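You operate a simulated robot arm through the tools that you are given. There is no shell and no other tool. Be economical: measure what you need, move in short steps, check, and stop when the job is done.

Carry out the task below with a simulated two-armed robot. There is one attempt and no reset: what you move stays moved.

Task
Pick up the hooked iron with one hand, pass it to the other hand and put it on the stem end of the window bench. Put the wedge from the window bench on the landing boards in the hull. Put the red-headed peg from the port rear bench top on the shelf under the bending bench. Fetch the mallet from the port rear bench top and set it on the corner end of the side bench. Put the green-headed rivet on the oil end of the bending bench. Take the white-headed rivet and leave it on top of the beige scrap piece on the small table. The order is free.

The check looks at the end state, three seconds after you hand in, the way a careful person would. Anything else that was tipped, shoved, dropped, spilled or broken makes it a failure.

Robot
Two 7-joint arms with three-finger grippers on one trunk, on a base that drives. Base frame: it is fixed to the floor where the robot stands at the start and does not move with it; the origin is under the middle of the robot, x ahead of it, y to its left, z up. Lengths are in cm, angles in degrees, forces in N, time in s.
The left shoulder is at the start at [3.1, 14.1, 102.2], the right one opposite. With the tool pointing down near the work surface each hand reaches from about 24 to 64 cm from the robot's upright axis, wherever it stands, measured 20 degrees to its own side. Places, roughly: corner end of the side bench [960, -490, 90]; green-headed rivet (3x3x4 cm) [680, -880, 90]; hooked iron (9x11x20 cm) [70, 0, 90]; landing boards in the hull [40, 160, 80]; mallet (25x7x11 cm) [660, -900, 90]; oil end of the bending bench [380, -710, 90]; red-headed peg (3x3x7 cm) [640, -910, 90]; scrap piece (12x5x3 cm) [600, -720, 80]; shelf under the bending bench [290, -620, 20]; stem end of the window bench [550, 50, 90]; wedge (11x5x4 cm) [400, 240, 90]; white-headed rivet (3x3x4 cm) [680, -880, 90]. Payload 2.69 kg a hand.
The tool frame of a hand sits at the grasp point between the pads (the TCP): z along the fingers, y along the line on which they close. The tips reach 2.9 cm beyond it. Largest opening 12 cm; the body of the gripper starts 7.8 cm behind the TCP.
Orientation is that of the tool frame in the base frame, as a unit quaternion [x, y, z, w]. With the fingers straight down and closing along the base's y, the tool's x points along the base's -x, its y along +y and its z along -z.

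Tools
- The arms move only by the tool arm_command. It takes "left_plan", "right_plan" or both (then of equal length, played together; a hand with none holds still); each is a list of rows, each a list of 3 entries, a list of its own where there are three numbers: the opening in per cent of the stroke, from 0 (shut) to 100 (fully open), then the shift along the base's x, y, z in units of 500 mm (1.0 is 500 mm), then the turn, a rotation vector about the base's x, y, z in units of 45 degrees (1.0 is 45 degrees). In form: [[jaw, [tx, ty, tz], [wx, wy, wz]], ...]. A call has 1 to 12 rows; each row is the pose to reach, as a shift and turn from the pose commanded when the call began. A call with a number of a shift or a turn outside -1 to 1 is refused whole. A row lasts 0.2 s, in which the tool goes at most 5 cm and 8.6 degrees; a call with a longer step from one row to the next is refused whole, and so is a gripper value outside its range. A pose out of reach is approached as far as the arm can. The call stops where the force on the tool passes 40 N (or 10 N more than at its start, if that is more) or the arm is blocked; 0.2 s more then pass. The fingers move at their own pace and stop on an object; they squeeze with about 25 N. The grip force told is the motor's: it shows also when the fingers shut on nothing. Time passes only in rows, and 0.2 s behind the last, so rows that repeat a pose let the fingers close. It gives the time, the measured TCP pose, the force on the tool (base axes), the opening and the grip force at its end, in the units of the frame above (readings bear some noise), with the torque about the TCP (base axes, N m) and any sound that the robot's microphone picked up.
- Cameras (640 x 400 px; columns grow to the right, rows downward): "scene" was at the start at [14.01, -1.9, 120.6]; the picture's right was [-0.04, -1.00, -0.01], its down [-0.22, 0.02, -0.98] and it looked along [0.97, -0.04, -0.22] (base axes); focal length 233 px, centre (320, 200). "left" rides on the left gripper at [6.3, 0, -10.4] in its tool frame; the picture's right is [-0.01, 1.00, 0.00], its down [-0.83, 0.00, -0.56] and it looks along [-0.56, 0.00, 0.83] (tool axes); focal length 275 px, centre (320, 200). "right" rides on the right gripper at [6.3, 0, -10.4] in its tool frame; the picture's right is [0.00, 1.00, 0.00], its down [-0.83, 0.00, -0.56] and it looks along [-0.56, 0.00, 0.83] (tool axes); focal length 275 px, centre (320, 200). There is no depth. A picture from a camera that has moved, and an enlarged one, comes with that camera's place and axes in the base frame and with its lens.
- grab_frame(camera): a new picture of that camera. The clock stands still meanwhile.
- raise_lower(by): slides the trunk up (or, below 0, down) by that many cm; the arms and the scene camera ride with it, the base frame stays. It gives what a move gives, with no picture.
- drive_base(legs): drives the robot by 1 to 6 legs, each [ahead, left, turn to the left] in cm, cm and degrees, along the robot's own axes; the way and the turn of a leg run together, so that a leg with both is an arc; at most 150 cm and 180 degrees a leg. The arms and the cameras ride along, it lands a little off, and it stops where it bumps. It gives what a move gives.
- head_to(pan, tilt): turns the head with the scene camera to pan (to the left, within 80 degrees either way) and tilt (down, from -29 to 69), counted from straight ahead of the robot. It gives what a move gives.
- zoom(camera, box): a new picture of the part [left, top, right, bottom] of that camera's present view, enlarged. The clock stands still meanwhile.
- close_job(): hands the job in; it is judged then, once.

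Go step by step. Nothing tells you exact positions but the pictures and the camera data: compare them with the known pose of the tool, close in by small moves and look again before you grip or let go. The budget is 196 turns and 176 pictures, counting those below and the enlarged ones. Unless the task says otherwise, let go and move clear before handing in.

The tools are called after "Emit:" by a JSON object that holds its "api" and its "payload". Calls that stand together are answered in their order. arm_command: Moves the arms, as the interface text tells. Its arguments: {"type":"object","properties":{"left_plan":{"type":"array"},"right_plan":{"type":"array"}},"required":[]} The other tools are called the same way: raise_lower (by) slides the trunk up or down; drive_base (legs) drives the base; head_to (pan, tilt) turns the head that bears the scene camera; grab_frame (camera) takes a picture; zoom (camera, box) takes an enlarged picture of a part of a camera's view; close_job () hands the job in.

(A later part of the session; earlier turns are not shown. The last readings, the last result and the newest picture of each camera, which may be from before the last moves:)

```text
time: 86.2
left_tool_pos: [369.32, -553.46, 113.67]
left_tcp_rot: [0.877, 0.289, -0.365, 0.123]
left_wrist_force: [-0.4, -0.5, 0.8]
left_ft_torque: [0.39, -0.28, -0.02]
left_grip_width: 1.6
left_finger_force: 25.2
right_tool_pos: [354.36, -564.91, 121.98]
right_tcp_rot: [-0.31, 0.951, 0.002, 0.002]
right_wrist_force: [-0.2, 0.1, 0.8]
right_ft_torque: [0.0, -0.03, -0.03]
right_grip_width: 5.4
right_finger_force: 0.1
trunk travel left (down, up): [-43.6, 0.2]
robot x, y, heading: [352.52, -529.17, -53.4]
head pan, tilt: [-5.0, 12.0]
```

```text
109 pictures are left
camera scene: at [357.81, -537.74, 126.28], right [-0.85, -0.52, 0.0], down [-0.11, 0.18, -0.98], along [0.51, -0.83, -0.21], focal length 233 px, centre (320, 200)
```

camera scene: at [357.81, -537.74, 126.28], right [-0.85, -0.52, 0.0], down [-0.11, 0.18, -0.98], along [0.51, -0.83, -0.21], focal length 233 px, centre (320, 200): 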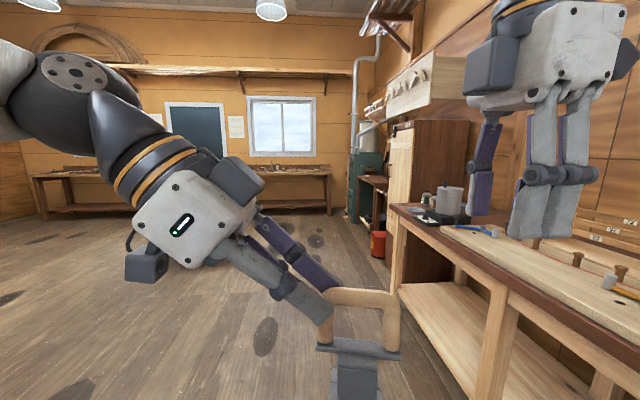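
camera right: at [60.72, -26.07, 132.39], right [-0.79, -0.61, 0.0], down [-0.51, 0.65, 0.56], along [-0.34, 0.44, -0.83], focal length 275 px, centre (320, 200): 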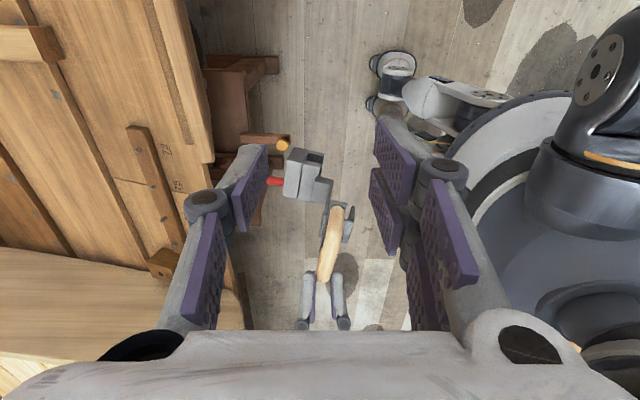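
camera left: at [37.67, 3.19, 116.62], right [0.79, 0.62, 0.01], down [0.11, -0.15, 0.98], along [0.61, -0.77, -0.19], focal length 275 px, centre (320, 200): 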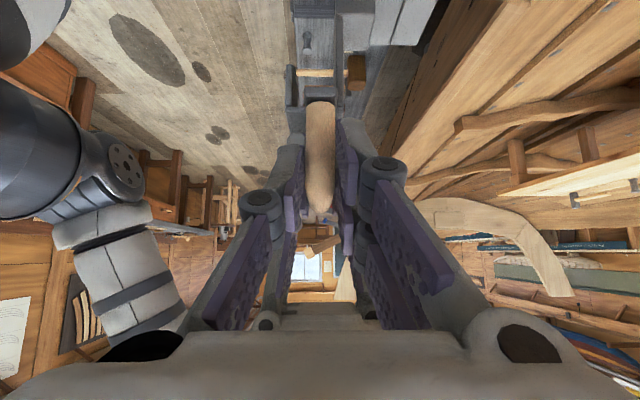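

Small table and side bench are visible ahead-left; a brace foot stands near. I'll go on 1.45 m, turn left and cross behind the stem, then look.

Emit:
{"api": "drive_base", "payload": {"legs": [[0, 0, 2], [145, 0, 0], [0, 0, 90], [150, 0, 0]]}}

Emit:
{"api": "head_to", "payload": {"pan": 55, "tilt": 12}}

Emit:
{"api": "grab_frame", "payload": {"camera": "scene"}}

Emit:
{"api": "head_to", "payload": {"pan": 5, "tilt": 12}}

Emit:
{"api": "grab_frame", "payload": {"camera": "scene"}}

```text
time: 104.8
left_tool_pos: [586.28, -538.54, 113.66]
left_tcp_rot: [0.411, 0.826, -0.169, 0.346]
left_wrist_force: [-0.1, 0.0, -0.9]
left_ft_torque: [0.25, 0.34, 0.03]
left_grip_width: 1.58
left_finger_force: 25.5
right_tool_pos: [598.0, -553.61, 122.01]
right_tcp_rot: [0.894, -0.448, -0.001, 0.0]
right_wrist_force: [-0.4, -0.3, -0.6]
right_ft_torque: [0.0, 0.02, -0.02]
right_grip_width: 5.41
right_finger_force: 0.0
trunk travel left (down, up): [-43.6, 0.2]
robot x, y, heading: [562.39, -555.65, 37.4]
head pan, tilt: [-5.0, 12.0]
```

```text
time: 106.0
left_tool_pos: [586.31, -538.6, 113.73]
left_tcp_rot: [0.411, 0.826, -0.17, 0.345]
left_wrist_force: [0.0, 0.2, 0.0]
left_ft_torque: [0.29, 0.33, -0.02]
left_grip_width: 1.59
left_finger_force: 24.5
right_tool_pos: [598.06, -553.56, 121.99]
right_tcp_rot: [0.894, -0.448, -0.001, -0.002]
right_wrist_force: [-0.2, -0.4, 0.4]
right_ft_torque: [-0.01, 0.02, 0.01]
right_grip_width: 5.38
right_finger_force: 0.1
trunk travel left (down, up): [-43.6, 0.2]
robot x, y, heading: [562.68, -555.39, 37.3]
head pan, tilt: [55.0, 12.0]
```

```text
108 pictures are left
camera scene: at [562.34, -545.81, 126.28], right [1.0, 0.04, 0.0], down [0.01, -0.21, -0.98], along [-0.04, 0.98, -0.21], focal length 233 px, centre (320, 200)
```

scene: 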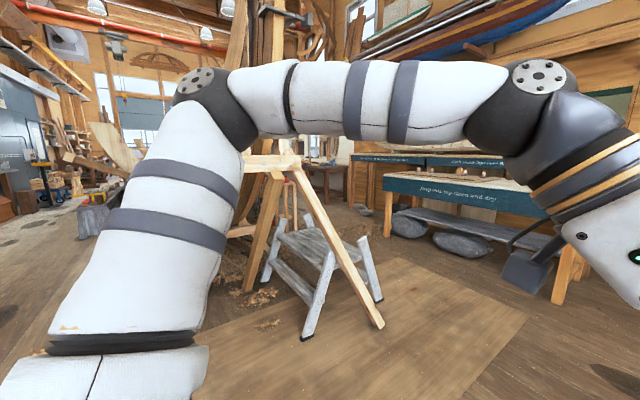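

```text
time: 107.2
left_tool_pos: [586.28, -538.6, 113.61]
left_tcp_rot: [0.41, 0.827, -0.169, 0.346]
left_wrist_force: [-0.1, -0.8, -0.1]
left_ft_torque: [0.29, 0.35, 0.02]
left_grip_width: 1.58
left_finger_force: 24.9
right_tool_pos: [598.12, -553.58, 121.96]
right_tcp_rot: [0.894, -0.447, -0.001, -0.001]
right_wrist_force: [-0.1, 0.2, 0.1]
right_ft_torque: [-0.03, 0.01, -0.02]
right_grip_width: 5.39
right_finger_force: 0.1
trunk travel left (down, up): [-43.6, 0.2]
robot x, y, heading: [562.66, -555.53, 37.2]
head pan, tilt: [5.0, 12.0]
```

```text
107 pictures are left
camera scene: at [569.59, -548.86, 126.28], right [0.67, -0.74, 0.0], down [-0.15, -0.14, -0.98], along [0.72, 0.66, -0.21], focal length 233 px, centre (320, 200)
```

scene: 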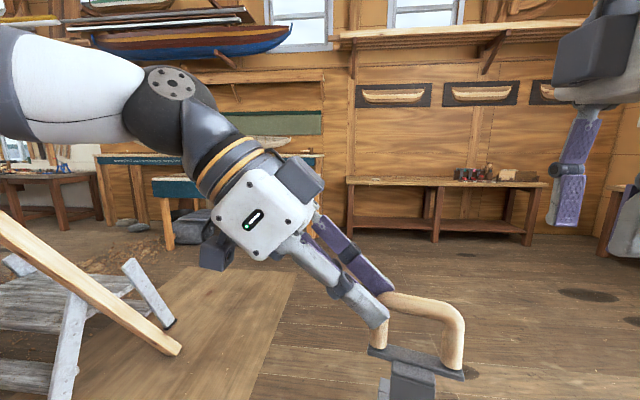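

I can make out the teal tables along the far wall and the brace and steps at the stem. I'll cross to the corridor between them and face toward the window bench.

Emit:
{"api": "drive_base", "payload": {"legs": [[0, 0, 1], [114, 0, 0], [114, 0, 0], [0, 0, 90]]}}

Emit:
{"api": "head_to", "payload": {"pan": -5, "tilt": 20}}

Emit:
{"api": "grab_frame", "payload": {"camera": "scene"}}

```text
time: 122.5
left_tool_pos: [725.72, -392.24, 113.66]
left_tcp_rot: [-0.28, 0.879, 0.12, 0.367]
left_wrist_force: [0.3, 0.7, 0.4]
left_ft_torque: [-0.3, 0.33, 0.03]
left_grip_width: 1.58
left_finger_force: 25.4
right_tool_pos: [741.08, -381.07, 122.03]
right_tcp_rot: [0.954, 0.299, -0.001, 0.0]
right_wrist_force: [-0.5, -0.2, 1.0]
right_ft_torque: [0.01, 0.02, -0.02]
right_grip_width: 5.41
right_finger_force: 0.0
trunk travel left (down, up): [-43.6, 0.2]
robot x, y, heading: [741.88, -416.68, 125.3]
head pan, tilt: [5.0, 12.0]
```

```text
time: 123.2
left_tool_pos: [725.67, -392.36, 113.68]
left_tcp_rot: [-0.279, 0.88, 0.119, 0.366]
left_wrist_force: [0.0, 0.2, -0.2]
left_ft_torque: [-0.27, 0.29, -0.01]
left_grip_width: 1.59
left_finger_force: 25.0
right_tool_pos: [741.03, -380.93, 121.96]
right_tcp_rot: [0.954, 0.299, -0.001, 0.0]
right_wrist_force: [0.4, 0.1, 0.4]
right_ft_torque: [0.0, -0.03, -0.02]
right_grip_width: 5.39
right_finger_force: 0.0
trunk travel left (down, up): [-43.6, 0.2]
robot x, y, heading: [741.32, -416.76, 125.1]
head pan, tilt: [-5.0, 20.0]
```

```text
106 pictures are left
camera scene: at [736.59, -408.2, 124.98], right [0.86, 0.5, 0.0], down [0.17, -0.3, -0.94], along [-0.47, 0.81, -0.34], focal length 233 px, centre (320, 200)
```

scene: 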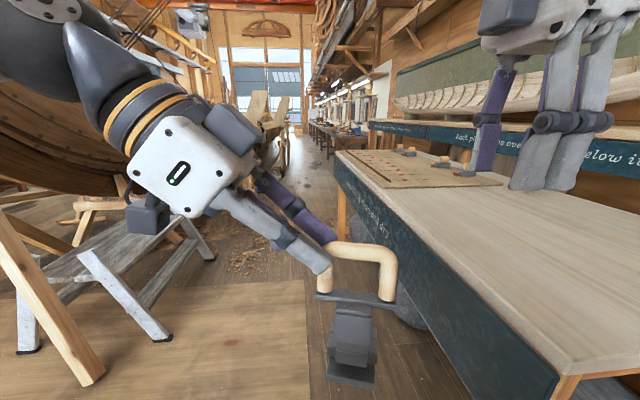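

Emit:
{"api": "drive_base", "payload": {"legs": [[0, 0, 3], [0, 16, 0], [150, 0, 0], [100, 0, 0]]}}

Emit:
{"api": "head_to", "payload": {"pan": -10, "tilt": 15}}

Emit:
{"api": "grab_frame", "payload": {"camera": "scene"}}

```text
time: 137.3
left_tool_pos: [556.91, -207.68, 113.7]
left_tcp_rot: [-0.303, 0.871, 0.129, 0.363]
left_wrist_force: [0.1, -0.3, 0.2]
left_ft_torque: [-0.28, 0.31, 0.0]
left_grip_width: 1.58
left_finger_force: 24.7
right_tool_pos: [571.52, -195.53, 122.05]
right_tcp_rot: [0.945, 0.326, -0.002, 0.001]
right_wrist_force: [-0.6, 0.1, 0.0]
right_ft_torque: [-0.01, -0.01, 0.0]
right_grip_width: 5.42
right_finger_force: 0.0
trunk travel left (down, up): [-43.6, 0.2]
robot x, y, heading: [574.07, -231.22, 128.3]
head pan, tilt: [-5.0, 20.0]
```

```text
time: 137.9
left_tool_pos: [556.84, -207.61, 113.55]
left_tcp_rot: [-0.303, 0.872, 0.129, 0.363]
left_wrist_force: [0.3, 0.0, 0.3]
left_ft_torque: [-0.32, 0.3, -0.03]
left_grip_width: 1.58
left_finger_force: 24.6
right_tool_pos: [571.49, -195.76, 121.97]
right_tcp_rot: [0.946, 0.325, -0.002, 0.0]
right_wrist_force: [0.6, 0.0, -0.6]
right_ft_torque: [-0.03, 0.0, 0.02]
right_grip_width: 5.38
right_finger_force: 0.1
trunk travel left (down, up): [-43.6, 0.2]
robot x, y, heading: [574.27, -230.87, 128.4]
head pan, tilt: [-10.0, 15.0]
```

```text
105 pictures are left
camera scene: at [569.3, -222.51, 125.79], right [0.88, 0.48, 0.0], down [0.12, -0.23, -0.97], along [-0.46, 0.85, -0.26], focal length 233 px, centre (320, 200)
```

scene: 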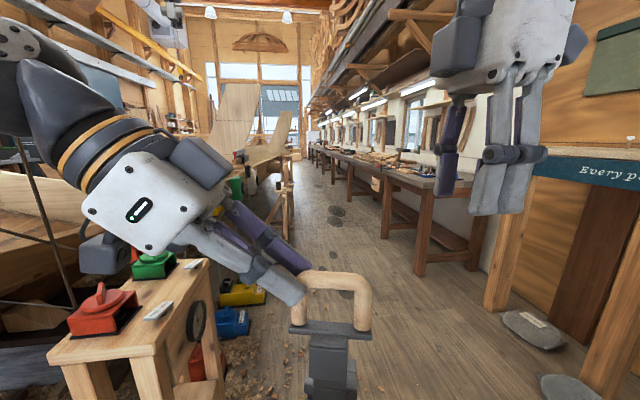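

The window bench runs along the right side; a small stand with red and green boxes is on the left. I'll shift right and drive up beside the bench's near (stem) end.

Emit:
{"api": "drive_base", "payload": {"legs": [[0, -40, 0], [150, 0, 0], [65, 0, 0], [0, 0, -90]]}}

Emit:
{"api": "head_to", "payload": {"pan": 0, "tilt": 30}}

Emit:
{"api": "grab_frame", "payload": {"camera": "scene"}}

```text
time: 155.7
left_tool_pos: [500.11, -19.14, 113.56]
left_tcp_rot: [0.423, 0.821, -0.173, 0.344]
left_wrist_force: [-0.2, -0.6, 0.3]
left_ft_torque: [0.33, 0.25, -0.01]
left_grip_width: 1.56
left_finger_force: 24.6
right_tool_pos: [511.39, -34.41, 122.01]
right_tcp_rot: [0.888, -0.461, -0.002, -0.002]
right_wrist_force: [-0.3, 0.1, -0.1]
right_ft_torque: [0.01, -0.03, -0.04]
right_grip_width: 5.42
right_finger_force: 0.1
trunk travel left (down, up): [-43.6, 0.2]
robot x, y, heading: [475.74, -35.1, 35.5]
head pan, tilt: [-10.0, 15.0]
```

```text
time: 156.5
left_tool_pos: [500.04, -19.13, 113.62]
left_tcp_rot: [0.423, 0.82, -0.174, 0.344]
left_wrist_force: [-1.3, 0.0, -0.2]
left_ft_torque: [0.35, 0.24, 0.0]
left_grip_width: 1.54
left_finger_force: 25.4
right_tool_pos: [511.33, -34.25, 122.03]
right_tcp_rot: [0.888, -0.46, -0.001, -0.001]
right_wrist_force: [0.1, 0.1, -0.4]
right_ft_torque: [-0.02, -0.02, 0.01]
right_grip_width: 5.4
right_finger_force: 0.1
trunk travel left (down, up): [-43.6, 0.2]
robot x, y, heading: [475.99, -35.18, 35.6]
head pan, tilt: [0.0, 30.0]
```

```text
104 pictures are left
camera scene: at [483.4, -29.69, 123.38], right [0.58, -0.81, 0.0], down [-0.41, -0.29, -0.87], along [0.71, 0.5, -0.5], focal length 233 px, centre (320, 200)
```

scene: 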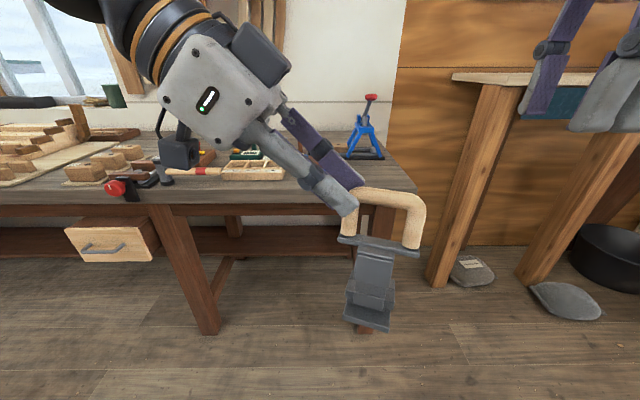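

The bench's stem end has free space at its front right, beside the chisel tray and the blue stand. I'll move closer and look.

Emit:
{"api": "drive_base", "payload": {"legs": [[0, 0, 2.7], [22, -16, 0]]}}

Emit:
{"api": "head_to", "payload": {"pan": 12, "tilt": 35}}

Emit:
{"api": "grab_frame", "payload": {"camera": "scene"}}

Emit:
{"api": "grab_frame", "payload": {"camera": "right"}}

```text
time: 158.8
left_tool_pos: [526.27, -16.96, 113.59]
left_tcp_rot: [0.404, 0.829, -0.166, 0.348]
left_wrist_force: [0.0, 0.6, -0.8]
left_ft_torque: [-0.01, 0.0, -0.04]
left_grip_width: 0.0
left_finger_force: 24.7
right_tool_pos: [538.26, -31.74, 121.95]
right_tcp_rot: [0.897, -0.442, -0.001, -0.002]
right_wrist_force: [-0.4, 1.2, -0.7]
right_ft_torque: [-0.02, 0.04, 0.02]
right_grip_width: 5.41
right_finger_force: 0.0
trunk travel left (down, up): [-43.6, 0.2]
robot x, y, heading: [502.5, -33.92, 37.7]
head pan, tilt: [0.0, 30.0]
```

```text
time: 159.5
left_tool_pos: [526.36, -16.98, 113.56]
left_tcp_rot: [0.403, 0.83, -0.166, 0.348]
left_wrist_force: [0.0, 0.6, 0.3]
left_ft_torque: [-0.01, -0.01, 0.01]
left_grip_width: 0.02
left_finger_force: 24.9
right_tool_pos: [538.31, -31.74, 121.91]
right_tcp_rot: [0.897, -0.442, -0.002, -0.002]
right_wrist_force: [-0.2, -0.7, -0.5]
right_ft_torque: [-0.01, 0.02, -0.01]
right_grip_width: 5.38
right_finger_force: 0.0
trunk travel left (down, up): [-43.6, 0.2]
robot x, y, heading: [502.74, -34.15, 38.2]
head pan, tilt: [12.0, 35.0]
```

```text
103 pictures are left
camera scene: at [508.62, -27.12, 122.6], right [0.77, -0.64, 0.0], down [-0.37, -0.44, -0.82], along [0.53, 0.63, -0.57], focal length 233 px, centre (320, 200)
```

scene: 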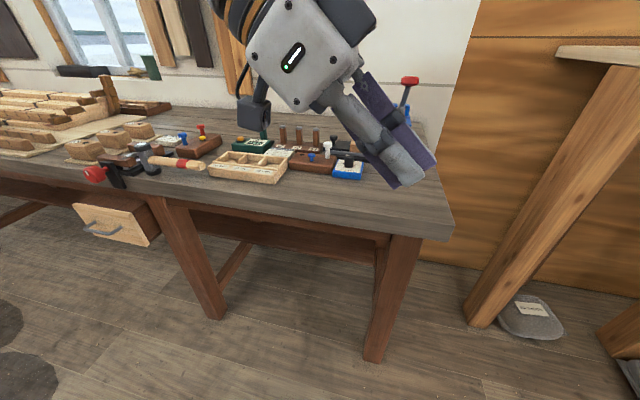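

```text
102 pictures are left
camera right: at [542.03, -36.94, 132.43], right [-0.79, -0.61, 0.0], down [-0.51, 0.65, 0.56], along [-0.34, 0.44, -0.83], focal length 275 px, centre (320, 200)
```

right: 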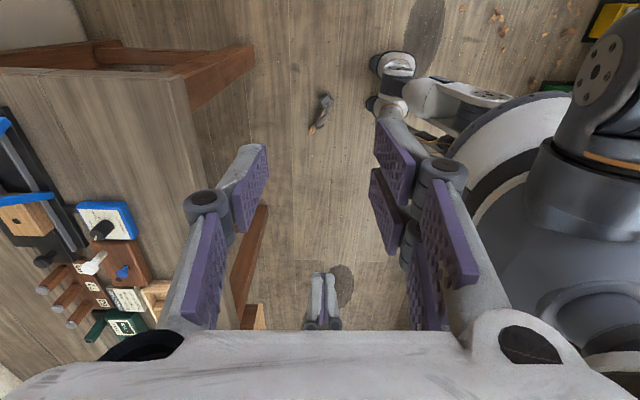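

The iron has slipped out of the left hand during the drive and lies on the floor in front of me. I'll look at it.

Emit:
{"api": "head_to", "payload": {"pan": 0, "tilt": 69}}

Emit:
{"api": "grab_frame", "payload": {"camera": "scene"}}

Emit:
{"api": "zoom", "payload": {"camera": "right", "box": [260, 70, 388, 150]}}

```text
time: 160.5
left_tool_pos: [526.35, -16.95, 113.67]
left_tcp_rot: [0.404, 0.83, -0.166, 0.348]
left_wrist_force: [-0.4, 0.4, 0.1]
left_ft_torque: [0.01, 0.0, 0.0]
left_grip_width: 0.02
left_finger_force: 25.0
right_tool_pos: [538.3, -31.66, 121.97]
right_tcp_rot: [0.898, -0.44, -0.001, -0.001]
right_wrist_force: [-0.3, 0.1, -0.5]
right_ft_torque: [0.01, -0.04, -0.01]
right_grip_width: 5.41
right_finger_force: 0.1
trunk travel left (down, up): [-43.6, 0.2]
robot x, y, heading: [503.31, -34.21, 38.0]
head pan, tilt: [0.0, 68.8]
```

```text
101 pictures are left
camera scene: at [507.38, -30.41, 118.23], right [0.62, -0.79, 0.0], down [-0.73, -0.57, -0.36], along [0.29, 0.22, -0.93], focal length 233 px, centre (320, 200)
```

scene: 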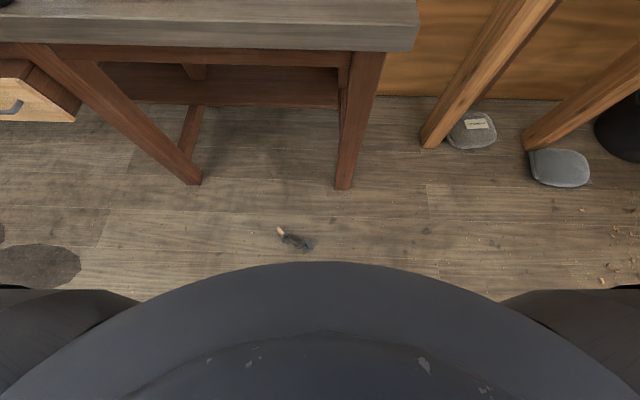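

```text
5.00 times, centred on (324, 110) of right
camera zoom: at [542.04, -36.94, 132.43], right [-0.79, -0.61, 0.0], down [-0.51, 0.65, 0.56], along [-0.34, 0.44, -0.83], focal length 1376 px, centre (300, 650)
```

zoom: 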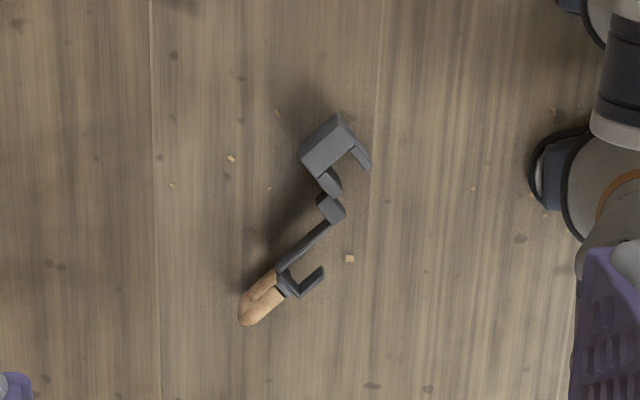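

The iron lies on its side on the floor about 30 cm ahead, apparently whole. I'll back off a little, straighten the left hand and turn it so that it can grasp the iron's arm near its centre of mass.

Emit:
{"api": "drive_base", "payload": {"legs": [[-13, 0, 0]]}}

Emit:
{"api": "arm_command", "payload": {"left_plan": [[20, [0, 0.02, 0], [0.13, 0.103, 0]], [50, [0, 0.04, 0], [0.26, 0.206, 0]], [50, [0, 0.06, 0], [0.39, 0.309, 0]], [50, [0, 0.08, 0], [0.52, 0.412, 0]], [50, [0, 0.1, 0], [0.65, 0.515, 0]], [50, [0, 0.12, 0], [0.782, 0.62, 0]]], "right_plan": [[40, [0, -0.02, 0], [0, 0, -0.167]], [40, [0, -0.04, 0], [0, 0, -0.333]], [40, [0, -0.06, 0], [0, 0, -0.5]], [40, [0, -0.08, 0], [0, 0, -0.667]], [40, [0, -0.1, 0], [0, 0, -0.833]], [40, [0, -0.12, 0], [0, 0, -1.0]]]}}

Emit:
{"api": "arm_command", "payload": {"left_plan": [[50, [0, 0, 0], [0, 0, 0.167]], [50, [0, 0, 0], [0, 0, 0.333]], [50, [0, 0, 0], [0, 0, 0.5]], [50, [0, 0, 0], [0, 0, 0.667]], [50, [0, 0, 0], [0, 0, 0.833]], [50, [0, 0, 0], [0, 0, 1.0]]], "right_plan": [[40, [0, -0.02, 0], [0, 0, -0.167]], [40, [0, -0.04, 0], [0, 0, -0.333]], [40, [0, -0.06, 0], [0, 0, -0.5]], [40, [0, -0.06, 0], [0, 0, -0.667]], [40, [0, -0.06, 0], [0, 0, -0.833]], [40, [0, -0.06, 0], [0, 0, -1.0]]]}}

Emit:
{"api": "arm_command", "payload": {"left_plan": [[50, [0, 0, 0], [0, 0, 0.167]], [50, [0, 0, 0], [0, 0, 0.333]], [50, [0, 0, 0], [0, 0, 0.5]], [50, [0, 0, 0], [0, 0, 0.667]], [50, [0, 0, 0], [0, 0, 0.833]], [50, [0, 0, 0], [0, 0, 1.0]]]}}

Emit:
{"api": "grab_frame", "payload": {"camera": "left"}}

```text
time: 161.8
left_tool_pos: [516.56, -24.81, 113.66]
left_tcp_rot: [0.404, 0.829, -0.166, 0.348]
left_wrist_force: [0.0, -0.3, -0.2]
left_ft_torque: [0.04, 0.03, -0.01]
left_grip_width: 0.0
left_finger_force: 25.5
right_tool_pos: [528.38, -39.44, 121.9]
right_tcp_rot: [0.897, -0.441, -0.001, -0.002]
right_wrist_force: [-0.1, -0.7, 0.0]
right_ft_torque: [0.03, -0.02, 0.01]
right_grip_width: 5.4
right_finger_force: 0.0
trunk travel left (down, up): [-43.6, 0.2]
robot x, y, heading: [492.47, -41.74, 37.8]
head pan, tilt: [0.0, 68.8]
```

```text
time: 163.2
left_tool_pos: [516.55, -18.63, 113.78]
left_tcp_rot: [0.438, 0.899, -0.002, 0.002]
left_wrist_force: [0.3, -0.6, -0.7]
left_ft_torque: [0.02, -0.01, -0.02]
left_grip_width: 5.99
left_finger_force: 0.1
right_tool_pos: [528.57, -44.34, 120.73]
right_tcp_rot: [-0.66, 0.752, 0.001, 0.002]
right_wrist_force: [-0.1, -0.4, 0.0]
right_ft_torque: [0.04, 0.0, -0.03]
right_grip_width: 4.79
right_finger_force: 0.0
right hand out of reach, approached as far as the arm can: row 4, 5, 6
trunk travel left (down, up): [-43.6, 0.2]
robot x, y, heading: [493.1, -41.57, 38.3]
head pan, tilt: [0.0, 68.8]
```

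```text
time: 164.6
left_tool_pos: [516.58, -18.67, 113.67]
left_tcp_rot: [0.059, 0.998, 0.0, 0.004]
left_wrist_force: [0.3, 0.0, -0.1]
left_ft_torque: [-0.02, -0.02, 0.02]
left_grip_width: 5.98
left_finger_force: 0.1
right_tool_pos: [528.46, -46.06, 119.3]
right_tcp_rot: [-0.321, 0.947, -0.001, 0.001]
right_wrist_force: [0.3, 0.4, 0.0]
right_ft_torque: [0.03, 0.03, 0.01]
right_grip_width: 4.8
right_finger_force: 0.1
right hand out of reach, approached as far as the arm can: row 1, 2, 3, 4, 5, 6
trunk travel left (down, up): [-43.6, 0.2]
robot x, y, heading: [492.87, -41.88, 37.8]
head pan, tilt: [0.0, 68.8]
```

```text
time: 166.0
left_tool_pos: [516.52, -18.62, 113.66]
left_tcp_rot: [-0.326, 0.945, 0.001, 0.003]
left_wrist_force: [-0.1, 0.1, 0.6]
left_ft_torque: [0.03, 0.01, -0.02]
left_grip_width: 6.03
left_finger_force: 0.0
right_tool_pos: [528.59, -46.04, 119.29]
right_tcp_rot: [-0.323, 0.946, 0.0, 0.002]
right_wrist_force: [-0.4, 0.4, -0.5]
right_ft_torque: [-0.01, -0.04, -0.02]
right_grip_width: 4.78
right_finger_force: 0.0
trunk travel left (down, up): [-43.6, 0.2]
robot x, y, heading: [493.05, -42.24, 38.0]
head pan, tilt: [0.0, 68.8]
```

```text
99 pictures are left
camera left: at [511.61, -22.63, 124.11], right [-0.61, 0.79, 0.0], down [0.65, 0.51, 0.56], along [0.44, 0.34, -0.83], focal length 275 px, centre (320, 200)
```

left: 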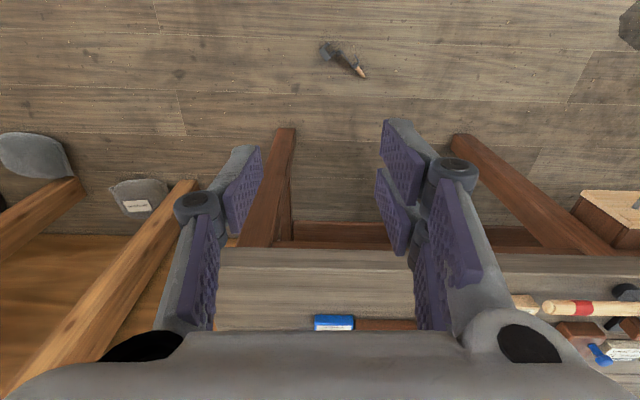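

Emit:
{"api": "raise_lower", "payload": {"by": -42}}

Emit:
{"api": "arm_command", "payload": {"left_plan": [[50, [0, 0.03, 0], [0, 0, 0.167]], [50, [0, 0.06, 0], [0, 0, 0.333]], [50, [0, 0.1, 0], [0, 0, 0.5]], [50, [0, 0.14, -0.05], [0, 0, 0.667]], [50, [0, 0.19, -0.1], [0, 0, 0.833]], [50, [0.01, 0.22, -0.18], [0, 0, 0.93]], [50, [0.01, 0.22, -0.26], [0, 0, 0.93]], [50, [0.01, 0.22, -0.34], [0, 0, 0.93]], [50, [0.01, 0.22, -0.43], [0, 0, 0.93]], [50, [0.01, 0.22, -0.52], [0, 0, 0.93]], [50, [0.01, 0.22, -0.61], [0, 0, 0.93]], [50, [0.01, 0.22, -0.7], [0, 0, 0.93]]]}}

Emit:
{"api": "grab_frame", "payload": {"camera": "left"}}

Emit:
{"api": "grab_frame", "payload": {"camera": "scene"}}

```text
refused: -42 is not a number from -40 to 40
```

```text
time: 168.6
left_tool_pos: [517.09, -7.65, 78.72]
left_tcp_rot: [-0.641, 0.768, 0.003, 0.003]
left_wrist_force: [0.5, 0.2, -0.3]
left_ft_torque: [0.0, -0.02, 0.01]
left_grip_width: 5.99
left_finger_force: 0.1
right_tool_pos: [528.52, -45.99, 119.17]
right_tcp_rot: [-0.322, 0.947, 0.0, 0.002]
right_wrist_force: [0.1, -0.4, 0.1]
right_ft_torque: [-0.02, 0.01, 0.02]
right_grip_width: 4.78
right_finger_force: 0.0
trunk travel left (down, up): [-43.6, 0.2]
robot x, y, heading: [492.62, -41.75, 37.9]
head pan, tilt: [0.0, 68.8]
```

```text
98 pictures are left
camera left: at [516.06, -13.95, 89.19], right [-0.98, 0.18, 0.0], down [0.15, 0.81, 0.56], along [0.1, 0.55, -0.83], focal length 275 px, centre (320, 200)
```

left: 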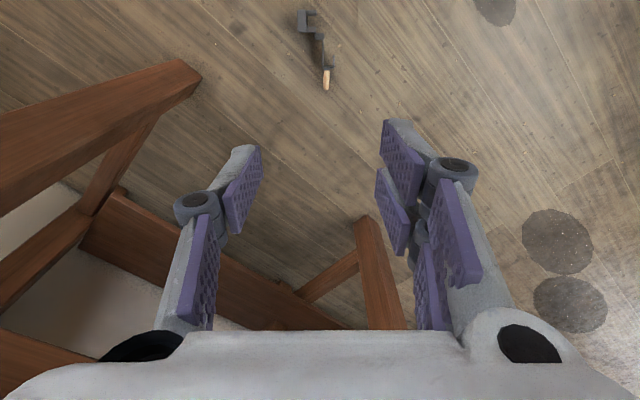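

```text
97 pictures are left
camera scene: at [497.58, -38.09, 118.22], right [0.62, -0.79, 0.0], down [-0.73, -0.57, -0.36], along [0.29, 0.22, -0.93], focal length 233 px, centre (320, 200)
```

scene: 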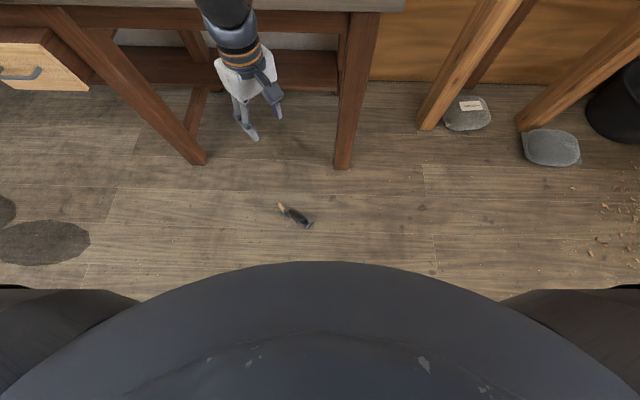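

Emit:
{"api": "raise_lower", "payload": {"by": -40}}

Emit:
{"api": "grab_frame", "payload": {"camera": "left"}}

Emit:
{"api": "zoom", "payload": {"camera": "left", "box": [240, 40, 400, 140]}}

```text
time: 172.4
left_tool_pos: [515.35, -8.98, 30.48]
left_tcp_rot: [-0.637, 0.761, 0.007, -0.123]
left_wrist_force: [0.6, -0.5, 0.0]
left_ft_torque: [-0.01, 0.04, 0.01]
left_grip_width: 6.04
left_finger_force: 0.1
right_tool_pos: [539.59, -37.39, 58.95]
right_tcp_rot: [-0.304, 0.892, -0.111, -0.317]
right_wrist_force: [-0.2, 0.3, -0.7]
right_ft_torque: [0.04, -0.02, -0.02]
right_grip_width: 4.84
right_finger_force: 0.1
trunk travel left (down, up): [-3.6, 40.2]
robot x, y, heading: [492.87, -41.9, 38.0]
head pan, tilt: [0.0, 68.8]
```

```text
96 pictures are left
camera left: at [516.5, -13.56, 41.77], right [-0.97, 0.19, 0.16], down [0.24, 0.89, 0.39], along [-0.07, 0.42, -0.91], focal length 275 px, centre (320, 200)
```

left: 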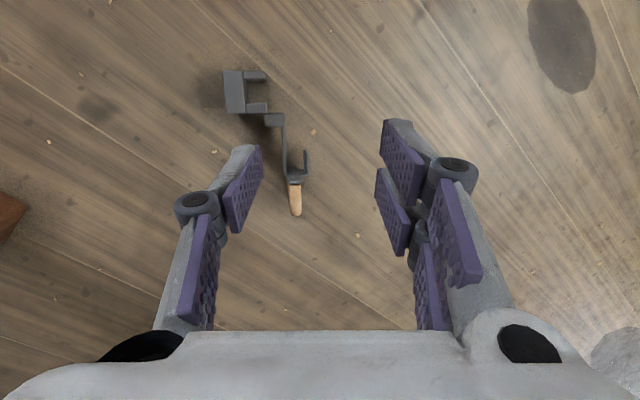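

```text
4.00 times, centred on (320, 90) of left
camera zoom: at [516.5, -13.56, 41.77], right [-0.97, 0.19, 0.16], down [0.24, 0.89, 0.39], along [-0.07, 0.42, -0.91], focal length 1101 px, centre (320, 640)
```

zoom: 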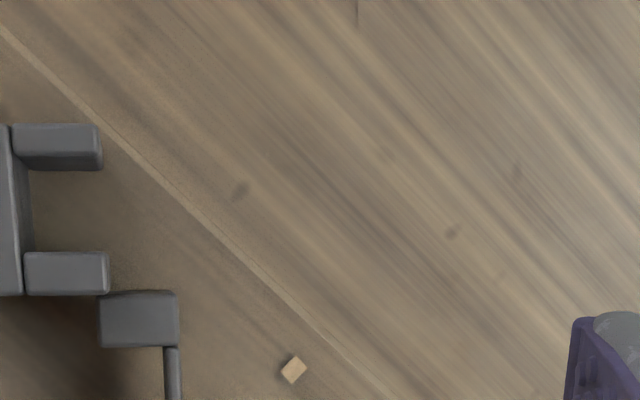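

Emit:
{"api": "arm_command", "payload": {"left_plan": [[40, [0, 0, -0.08], [0, 0, 0]], [40, [0, 0, -0.16], [0, 0, 0]], [40, [0, 0, -0.24], [0, 0, 0]]]}}

Emit:
{"api": "grab_frame", "payload": {"camera": "left"}}

```text
time: 173.2
left_tool_pos: [515.41, -9.07, 18.35]
left_tcp_rot: [-0.637, 0.761, 0.006, -0.123]
left_wrist_force: [0.0, -0.5, 0.0]
left_ft_torque: [0.01, 0.0, -0.03]
left_grip_width: 4.77
left_finger_force: 0.0
right_tool_pos: [539.54, -37.48, 58.95]
right_tcp_rot: [-0.304, 0.892, -0.111, -0.316]
right_wrist_force: [0.4, -0.5, 0.7]
right_ft_torque: [0.0, 0.0, -0.02]
right_grip_width: 4.8
right_finger_force: 0.0
trunk travel left (down, up): [-3.6, 40.2]
robot x, y, heading: [493.01, -42.13, 38.0]
head pan, tilt: [0.0, 68.8]
```

```text
94 pictures are left
camera left: at [516.55, -13.61, 29.72], right [-0.97, 0.19, 0.16], down [0.24, 0.89, 0.39], along [-0.07, 0.42, -0.91], focal length 275 px, centre (320, 200)
```

left: 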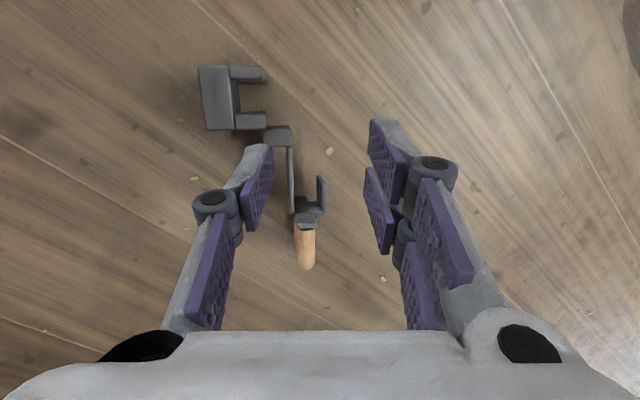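

Emit:
{"api": "arm_command", "payload": {"left_plan": [[45, [0.019, 0.004, -0.03], [0.095, -0.122, 0]], [45, [0.038, 0.008, -0.06], [0.19, -0.245, 0]], [45, [0.038, 0.008, -0.1], [0.19, -0.245, 0]]]}}

Emit:
{"api": "grab_frame", "payload": {"camera": "left"}}

```text
time: 174.0
left_tool_pos: [517.17, -8.75, 13.35]
left_tcp_rot: [-0.642, 0.767, 0.002, -0.001]
left_wrist_force: [1.4, 0.6, -0.1]
left_ft_torque: [0.01, 0.01, -0.02]
left_grip_width: 5.4
left_finger_force: 0.1
right_tool_pos: [539.5, -37.38, 58.94]
right_tcp_rot: [-0.304, 0.892, -0.111, -0.317]
right_wrist_force: [0.2, -1.0, -0.3]
right_ft_torque: [-0.02, -0.05, 0.0]
right_grip_width: 4.81
right_finger_force: 0.0
trunk travel left (down, up): [-3.6, 40.2]
robot x, y, heading: [492.91, -41.71, 37.9]
head pan, tilt: [0.0, 68.8]
```

```text
93 pictures are left
camera left: at [516.28, -14.96, 23.86], right [-0.98, 0.18, 0.0], down [0.15, 0.82, 0.56], along [0.1, 0.55, -0.83], focal length 275 px, centre (320, 200)
```

left: 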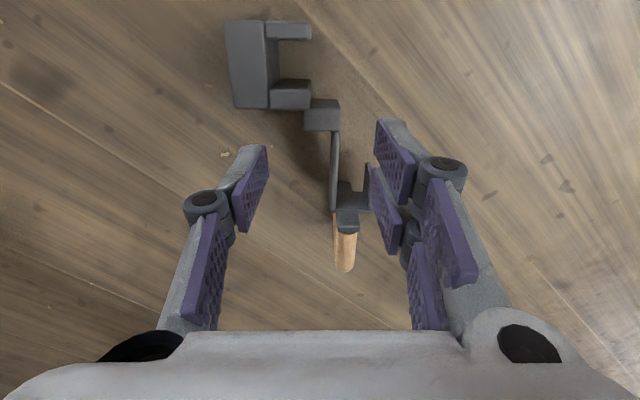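

Emit:
{"api": "arm_command", "payload": {"left_plan": [[38, [0, 0, -0.03], [0, 0, 0]], [38, [0, -0.002, -0.09], [0, 0, 0]], [38, [0, -0.004, -0.165], [0, 0, 0]]]}}

Emit:
{"api": "grab_frame", "payload": {"camera": "left"}}

```text
time: 174.8
left_tool_pos: [517.27, -8.8, 4.96]
left_tcp_rot: [-0.641, 0.767, 0.001, -0.001]
left_wrist_force: [-0.4, 1.1, -0.4]
left_ft_torque: [-0.01, 0.0, -0.03]
left_grip_width: 4.55
left_finger_force: 0.0
right_tool_pos: [539.43, -37.5, 58.9]
right_tcp_rot: [-0.304, 0.892, -0.111, -0.317]
right_wrist_force: [0.0, 0.1, 1.6]
right_ft_torque: [0.02, 0.01, -0.02]
right_grip_width: 4.81
right_finger_force: 0.1
trunk travel left (down, up): [-3.6, 40.2]
robot x, y, heading: [492.69, -41.96, 38.2]
head pan, tilt: [0.0, 68.8]
```

```text
92 pictures are left
camera left: at [516.25, -15.14, 15.52], right [-0.98, 0.18, 0.0], down [0.15, 0.82, 0.56], along [0.1, 0.55, -0.83], focal length 275 px, centre (320, 200)
```

left: 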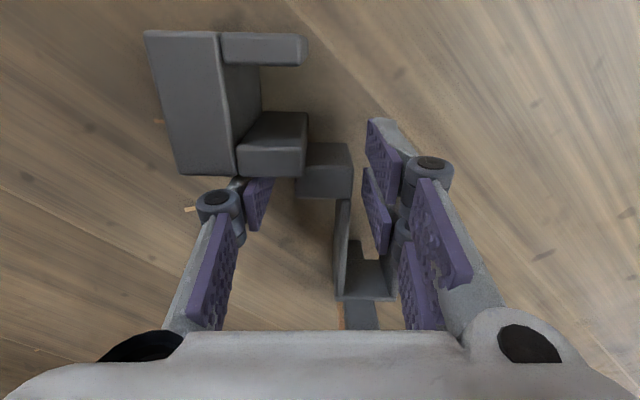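

The fingers straddle the iron at the right place. Closing and lifting a little.

Emit:
{"api": "arm_command", "payload": {"left_plan": [[10, [0, 0, 0], [0, 0, 0]], [0, [0, 0, 0], [0, 0, 0]], [0, [0, 0, 0], [0, 0, 0]], [0, [0, 0, 0.02], [0, 0, 0]], [0, [0, 0, 0.06], [0, 0, 0]], [0, [0, 0, 0.12], [0, 0, 0]], [0, [0, 0, 0.18], [0, 0, 0]], [0, [0, 0, 0.24], [0, 0, 0]]]}}

Emit:
{"api": "grab_frame", "payload": {"camera": "left"}}

Emit:
{"api": "grab_frame", "payload": {"camera": "scene"}}

```text
time: 176.6
left_tool_pos: [517.11, -8.75, 17.25]
left_tcp_rot: [-0.642, 0.767, 0.0, -0.001]
left_wrist_force: [-0.4, 0.1, 0.1]
left_ft_torque: [-0.01, -0.01, 0.0]
left_grip_width: 0.0
left_finger_force: 24.9
right_tool_pos: [539.42, -37.48, 58.87]
right_tcp_rot: [-0.304, 0.892, -0.111, -0.316]
right_wrist_force: [0.3, -0.4, -0.6]
right_ft_torque: [0.03, -0.01, -0.01]
right_grip_width: 4.81
right_finger_force: 0.0
trunk travel left (down, up): [-3.6, 40.2]
robot x, y, heading: [492.81, -41.84, 38.1]
head pan, tilt: [0.0, 68.8]
```

```text
91 pictures are left
camera left: at [516.11, -15.05, 27.79], right [-0.98, 0.18, 0.0], down [0.15, 0.82, 0.56], along [0.1, 0.55, -0.83], focal length 275 px, centre (320, 200)
```

left: 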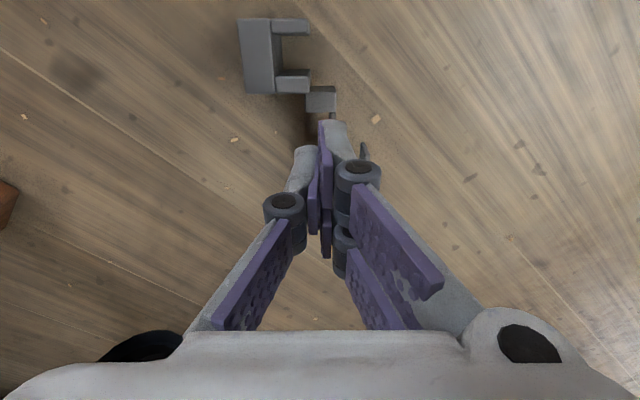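

```text
90 pictures are left
camera scene: at [511.19, -27.46, 74.64], right [0.62, -0.79, 0.0], down [-0.73, -0.57, -0.36], along [0.29, 0.22, -0.93], focal length 233 px, centre (320, 200)
```

scene: 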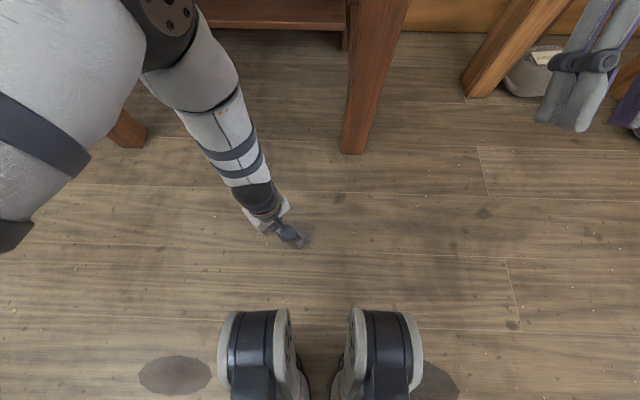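

It closed on air or slipped; the shape there suits this three-finger hand badly. The C-shaped end suits better: single finger on its back, the two prongs on its arm ends.

Emit:
{"api": "arm_command", "payload": {"left_plan": [[75, [0.02, -0.04, 0], [0, 0, 0]], [75, [0.048, -0.087, -0.04], [0, 0, 0]], [75, [0.048, -0.087, -0.1], [0, 0, 0]]]}}

Emit:
{"api": "grab_frame", "payload": {"camera": "left"}}

```text
time: 177.4
left_tool_pos: [519.63, -12.94, 12.22]
left_tcp_rot: [-0.645, 0.764, 0.001, -0.001]
left_wrist_force: [0.1, -0.8, -0.4]
left_ft_torque: [0.0, 0.02, 0.02]
left_grip_width: 8.99
left_finger_force: 0.0
right_tool_pos: [539.51, -37.4, 58.87]
right_tcp_rot: [-0.304, 0.892, -0.111, -0.316]
right_wrist_force: [-0.7, -0.3, 0.5]
right_ft_torque: [0.0, 0.0, 0.05]
right_grip_width: 4.82
right_finger_force: 0.0
trunk travel left (down, up): [-3.6, 40.2]
robot x, y, heading: [493.1, -41.64, 37.9]
head pan, tilt: [0.0, 68.8]
```

```text
89 pictures are left
camera left: at [518.68, -19.23, 22.65], right [-0.98, 0.17, 0.0], down [0.15, 0.82, 0.56], along [0.09, 0.55, -0.83], focal length 275 px, centre (320, 200)
```

left: 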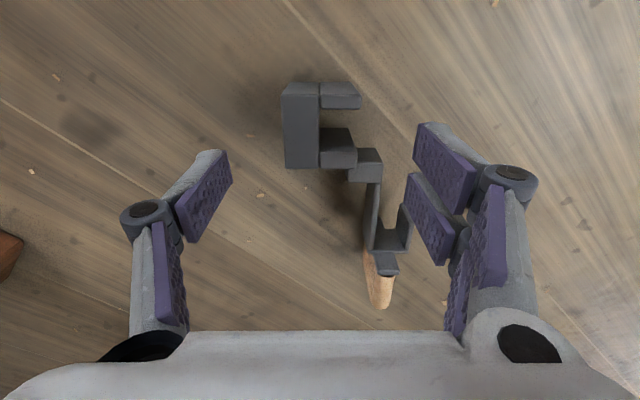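

Emit:
{"api": "arm_command", "payload": {"left_plan": [[75, [-0.002, -0.012, -0.06], [0, 0, 0]], [75, [-0.002, -0.012, -0.12], [0, 0, 0]], [75, [-0.002, -0.012, -0.172], [0, 0, 0]], [55, [-0.002, -0.012, -0.172], [0, 0, 0]]]}}

Emit:
{"api": "grab_frame", "payload": {"camera": "left"}}

```text
time: 178.4
left_tool_pos: [519.52, -13.82, 3.64]
left_tcp_rot: [-0.641, 0.768, 0.002, -0.002]
left_wrist_force: [-0.2, -0.4, -0.5]
left_ft_torque: [0.0, 0.01, 0.02]
left_grip_width: 6.6
left_finger_force: 0.0
right_tool_pos: [539.63, -37.37, 58.86]
right_tcp_rot: [-0.304, 0.892, -0.111, -0.317]
right_wrist_force: [-0.3, -0.2, 0.6]
right_ft_torque: [0.0, 0.01, -0.04]
right_grip_width: 4.79
right_finger_force: 0.0
trunk travel left (down, up): [-3.6, 40.2]
robot x, y, heading: [493.05, -41.69, 37.8]
head pan, tilt: [0.0, 68.8]
```

```text
88 pictures are left
camera left: at [518.52, -20.02, 14.09], right [-0.98, 0.18, 0.01], down [0.15, 0.82, 0.56], along [0.1, 0.55, -0.83], focal length 275 px, centre (320, 200)
```

left: 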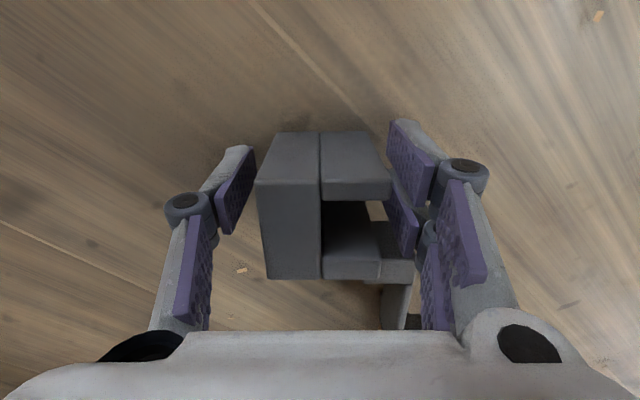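

The C end is centred between the fingers. Closing.

Emit:
{"api": "arm_command", "payload": {"left_plan": [[30, [0, 0, 0], [0, 0, 0]], [0, [0, 0, 0], [0, 0, 0]], [0, [0, 0, 0], [0, 0, 0]], [0, [0, 0, 0], [0, 0, 0]]]}}

Emit:
{"api": "arm_command", "payload": {"left_plan": [[0, [0, 0, 0.02], [0, 0, 0]], [0, [0, 0, 0.06], [0, 0, 0]], [0, [0, 0, 0.1], [0, 0, 0]], [0, [0, 0, 0.16], [0, 0, 0]], [0, [0, 0, 0.22], [0, 0, 0]]]}}

Emit:
{"api": "grab_frame", "payload": {"camera": "left"}}

```text
time: 179.4
left_tool_pos: [519.62, -13.75, 3.65]
left_tcp_rot: [-0.641, 0.767, 0.002, -0.002]
left_wrist_force: [-1.7, 0.5, -0.1]
left_ft_torque: [0.28, 0.18, 0.33]
left_grip_width: 4.78
left_finger_force: 25.4
right_tool_pos: [539.49, -37.48, 58.82]
right_tcp_rot: [-0.304, 0.892, -0.111, -0.317]
right_wrist_force: [0.0, 0.3, -0.1]
right_ft_torque: [0.02, 0.0, -0.02]
right_grip_width: 4.81
right_finger_force: 0.1
trunk travel left (down, up): [-3.6, 40.2]
robot x, y, heading: [492.65, -42.07, 38.1]
head pan, tilt: [0.0, 68.8]
```

```text
time: 180.6
left_tool_pos: [519.67, -13.81, 14.66]
left_tcp_rot: [-0.641, 0.767, 0.002, -0.003]
left_wrist_force: [-0.2, 0.9, -8.0]
left_ft_torque: [-0.27, -0.09, -0.01]
left_grip_width: 4.76
left_finger_force: 25.2
right_tool_pos: [539.43, -37.44, 58.88]
right_tcp_rot: [-0.304, 0.891, -0.111, -0.317]
right_wrist_force: [0.5, 0.6, 0.6]
right_ft_torque: [0.0, -0.02, -0.03]
right_grip_width: 4.79
right_finger_force: 0.1
trunk travel left (down, up): [-3.6, 40.2]
robot x, y, heading: [493.01, -42.02, 38.0]
head pan, tilt: [0.0, 68.8]
```

```text
87 pictures are left
camera left: at [518.74, -19.98, 25.07], right [-0.98, 0.18, 0.0], down [0.15, 0.82, 0.56], along [0.1, 0.55, -0.83], focal length 275 px, centre (320, 200)
```

left: 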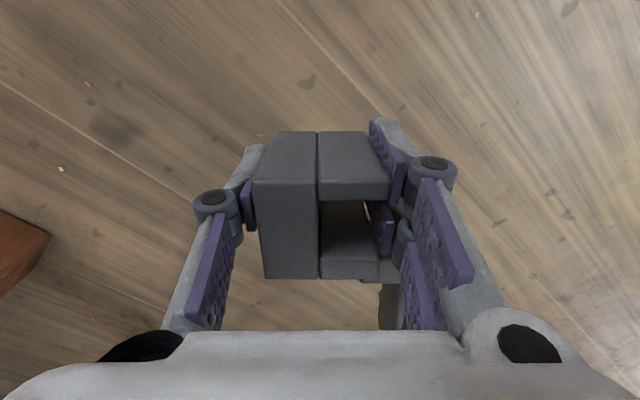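

Held securely at about 8 N. I'll back off from the bench, raise the trunk and lift the hand to above bench height.

Emit:
{"api": "drive_base", "payload": {"legs": [[-12, 0, 0]]}}

Emit:
{"api": "raise_lower", "payload": {"by": 40}}

Emit:
{"api": "arm_command", "payload": {"left_plan": [[0, [0, 0, 0.07], [0, 0, 0]], [0, [0, 0, 0.14], [0, 0, 0]], [0, [0, 0, 0.21], [0, 0, 0]], [0, [0, 0, 0.28], [0, 0, 0]], [0, [0, 0, 0.35], [0, 0, 0]], [0, [0, 0, 0.42], [0, 0, 0]], [0, [0, 0, 0.49], [0, 0, 0]], [0, [0, 0, 0.56], [0, 0, 0]], [0, [0, 0, 0.63], [0, 0, 0]], [0, [0, 0, 0.7], [0, 0, 0]], [0, [0, 0, 0.78], [0, 0, 0]], [0, [0, 0, 0.86], [0, 0, 0]]]}}

Emit:
{"api": "head_to", "payload": {"pan": 5, "tilt": 30}}

Emit:
{"api": "grab_frame", "payload": {"camera": "scene"}}

Emit:
{"api": "grab_frame", "payload": {"camera": "left"}}

```text
time: 181.8
left_tool_pos: [510.77, -20.99, 14.5]
left_tcp_rot: [-0.641, 0.768, 0.002, -0.001]
left_wrist_force: [-0.7, -0.7, -8.3]
left_ft_torque: [-0.25, -0.04, 0.01]
left_grip_width: 4.78
left_finger_force: 25.0
right_tool_pos: [530.24, -44.64, 58.83]
right_tcp_rot: [-0.302, 0.892, -0.111, -0.318]
right_wrist_force: [0.0, 0.2, 0.0]
right_ft_torque: [0.02, 0.01, 0.02]
right_grip_width: 4.8
right_finger_force: 0.0
trunk travel left (down, up): [-3.6, 40.2]
robot x, y, heading: [483.45, -49.29, 37.8]
head pan, tilt: [0.0, 68.8]
```

```text
time: 185.7
left_tool_pos: [510.55, -20.97, 54.52]
left_tcp_rot: [-0.64, 0.768, 0.002, -0.002]
left_wrist_force: [0.3, -0.2, -8.0]
left_ft_torque: [-0.26, -0.06, 0.02]
left_grip_width: 4.78
left_finger_force: 24.9
right_tool_pos: [530.48, -44.72, 98.67]
right_tcp_rot: [-0.303, 0.892, -0.111, -0.317]
right_wrist_force: [-0.4, 0.4, -0.1]
right_ft_torque: [-0.01, 0.04, 0.01]
right_grip_width: 4.81
right_finger_force: 0.0
trunk travel left (down, up): [-43.6, 0.2]
robot x, y, heading: [483.78, -48.96, 37.9]
head pan, tilt: [0.0, 68.8]
```

```text
time: 188.3
left_tool_pos: [510.65, -21.14, 97.23]
left_tcp_rot: [-0.641, 0.767, 0.003, -0.002]
left_wrist_force: [0.5, -0.1, -8.3]
left_ft_torque: [-0.27, -0.07, 0.01]
left_grip_width: 4.76
left_finger_force: 24.9
right_tool_pos: [530.46, -44.61, 99.06]
right_tcp_rot: [-0.302, 0.892, -0.11, -0.317]
right_wrist_force: [-0.2, -0.3, 1.1]
right_ft_torque: [0.02, 0.03, 0.01]
right_grip_width: 4.76
right_finger_force: 0.0
trunk travel left (down, up): [-43.6, 0.2]
robot x, y, heading: [483.9, -49.26, 37.9]
head pan, tilt: [0.0, 68.8]
```

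```text
time: 189.3
left_tool_pos: [510.78, -20.99, 97.16]
left_tcp_rot: [-0.64, 0.768, 0.002, -0.002]
left_wrist_force: [-1.0, -0.2, -7.5]
left_ft_torque: [-0.32, -0.06, 0.03]
left_grip_width: 4.79
left_finger_force: 25.4
right_tool_pos: [530.32, -44.66, 98.79]
right_tcp_rot: [-0.302, 0.892, -0.109, -0.317]
right_wrist_force: [0.1, 0.7, -0.4]
right_ft_torque: [0.01, -0.02, 0.0]
right_grip_width: 4.82
right_finger_force: 0.1
trunk travel left (down, up): [-43.6, 0.2]
robot x, y, heading: [484.07, -49.06, 38.0]
head pan, tilt: [5.0, 30.0]
```

```text
86 pictures are left
camera scene: at [490.61, -42.53, 123.37], right [0.68, -0.73, 0.0], down [-0.37, -0.34, -0.87], along [0.63, 0.59, -0.5], focal length 233 px, centre (320, 200)
```

scene: 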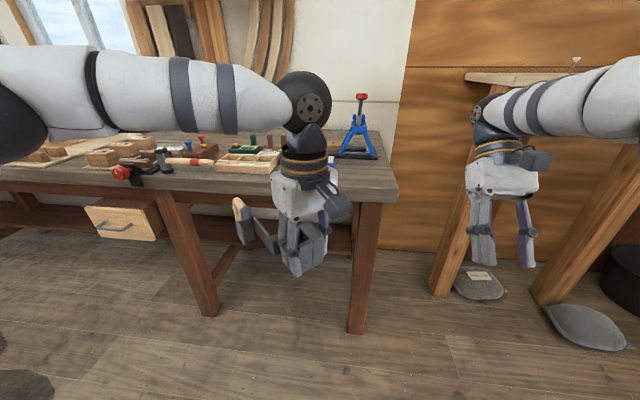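

```text
85 pictures are left
camera left: at [509.78, -27.31, 107.73], right [-0.98, 0.18, 0.0], down [0.16, 0.82, 0.56], along [0.1, 0.55, -0.83], focal length 275 px, centre (320, 200)
```

left: 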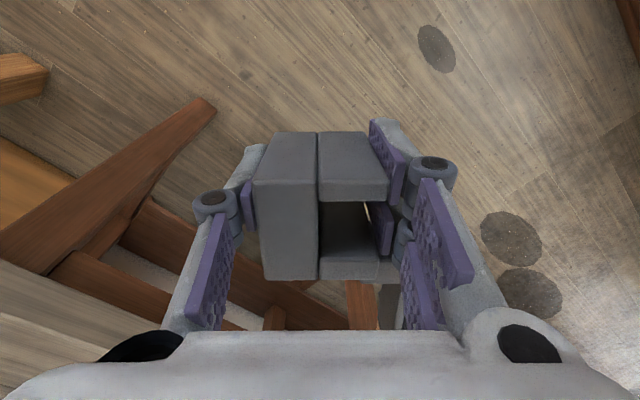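

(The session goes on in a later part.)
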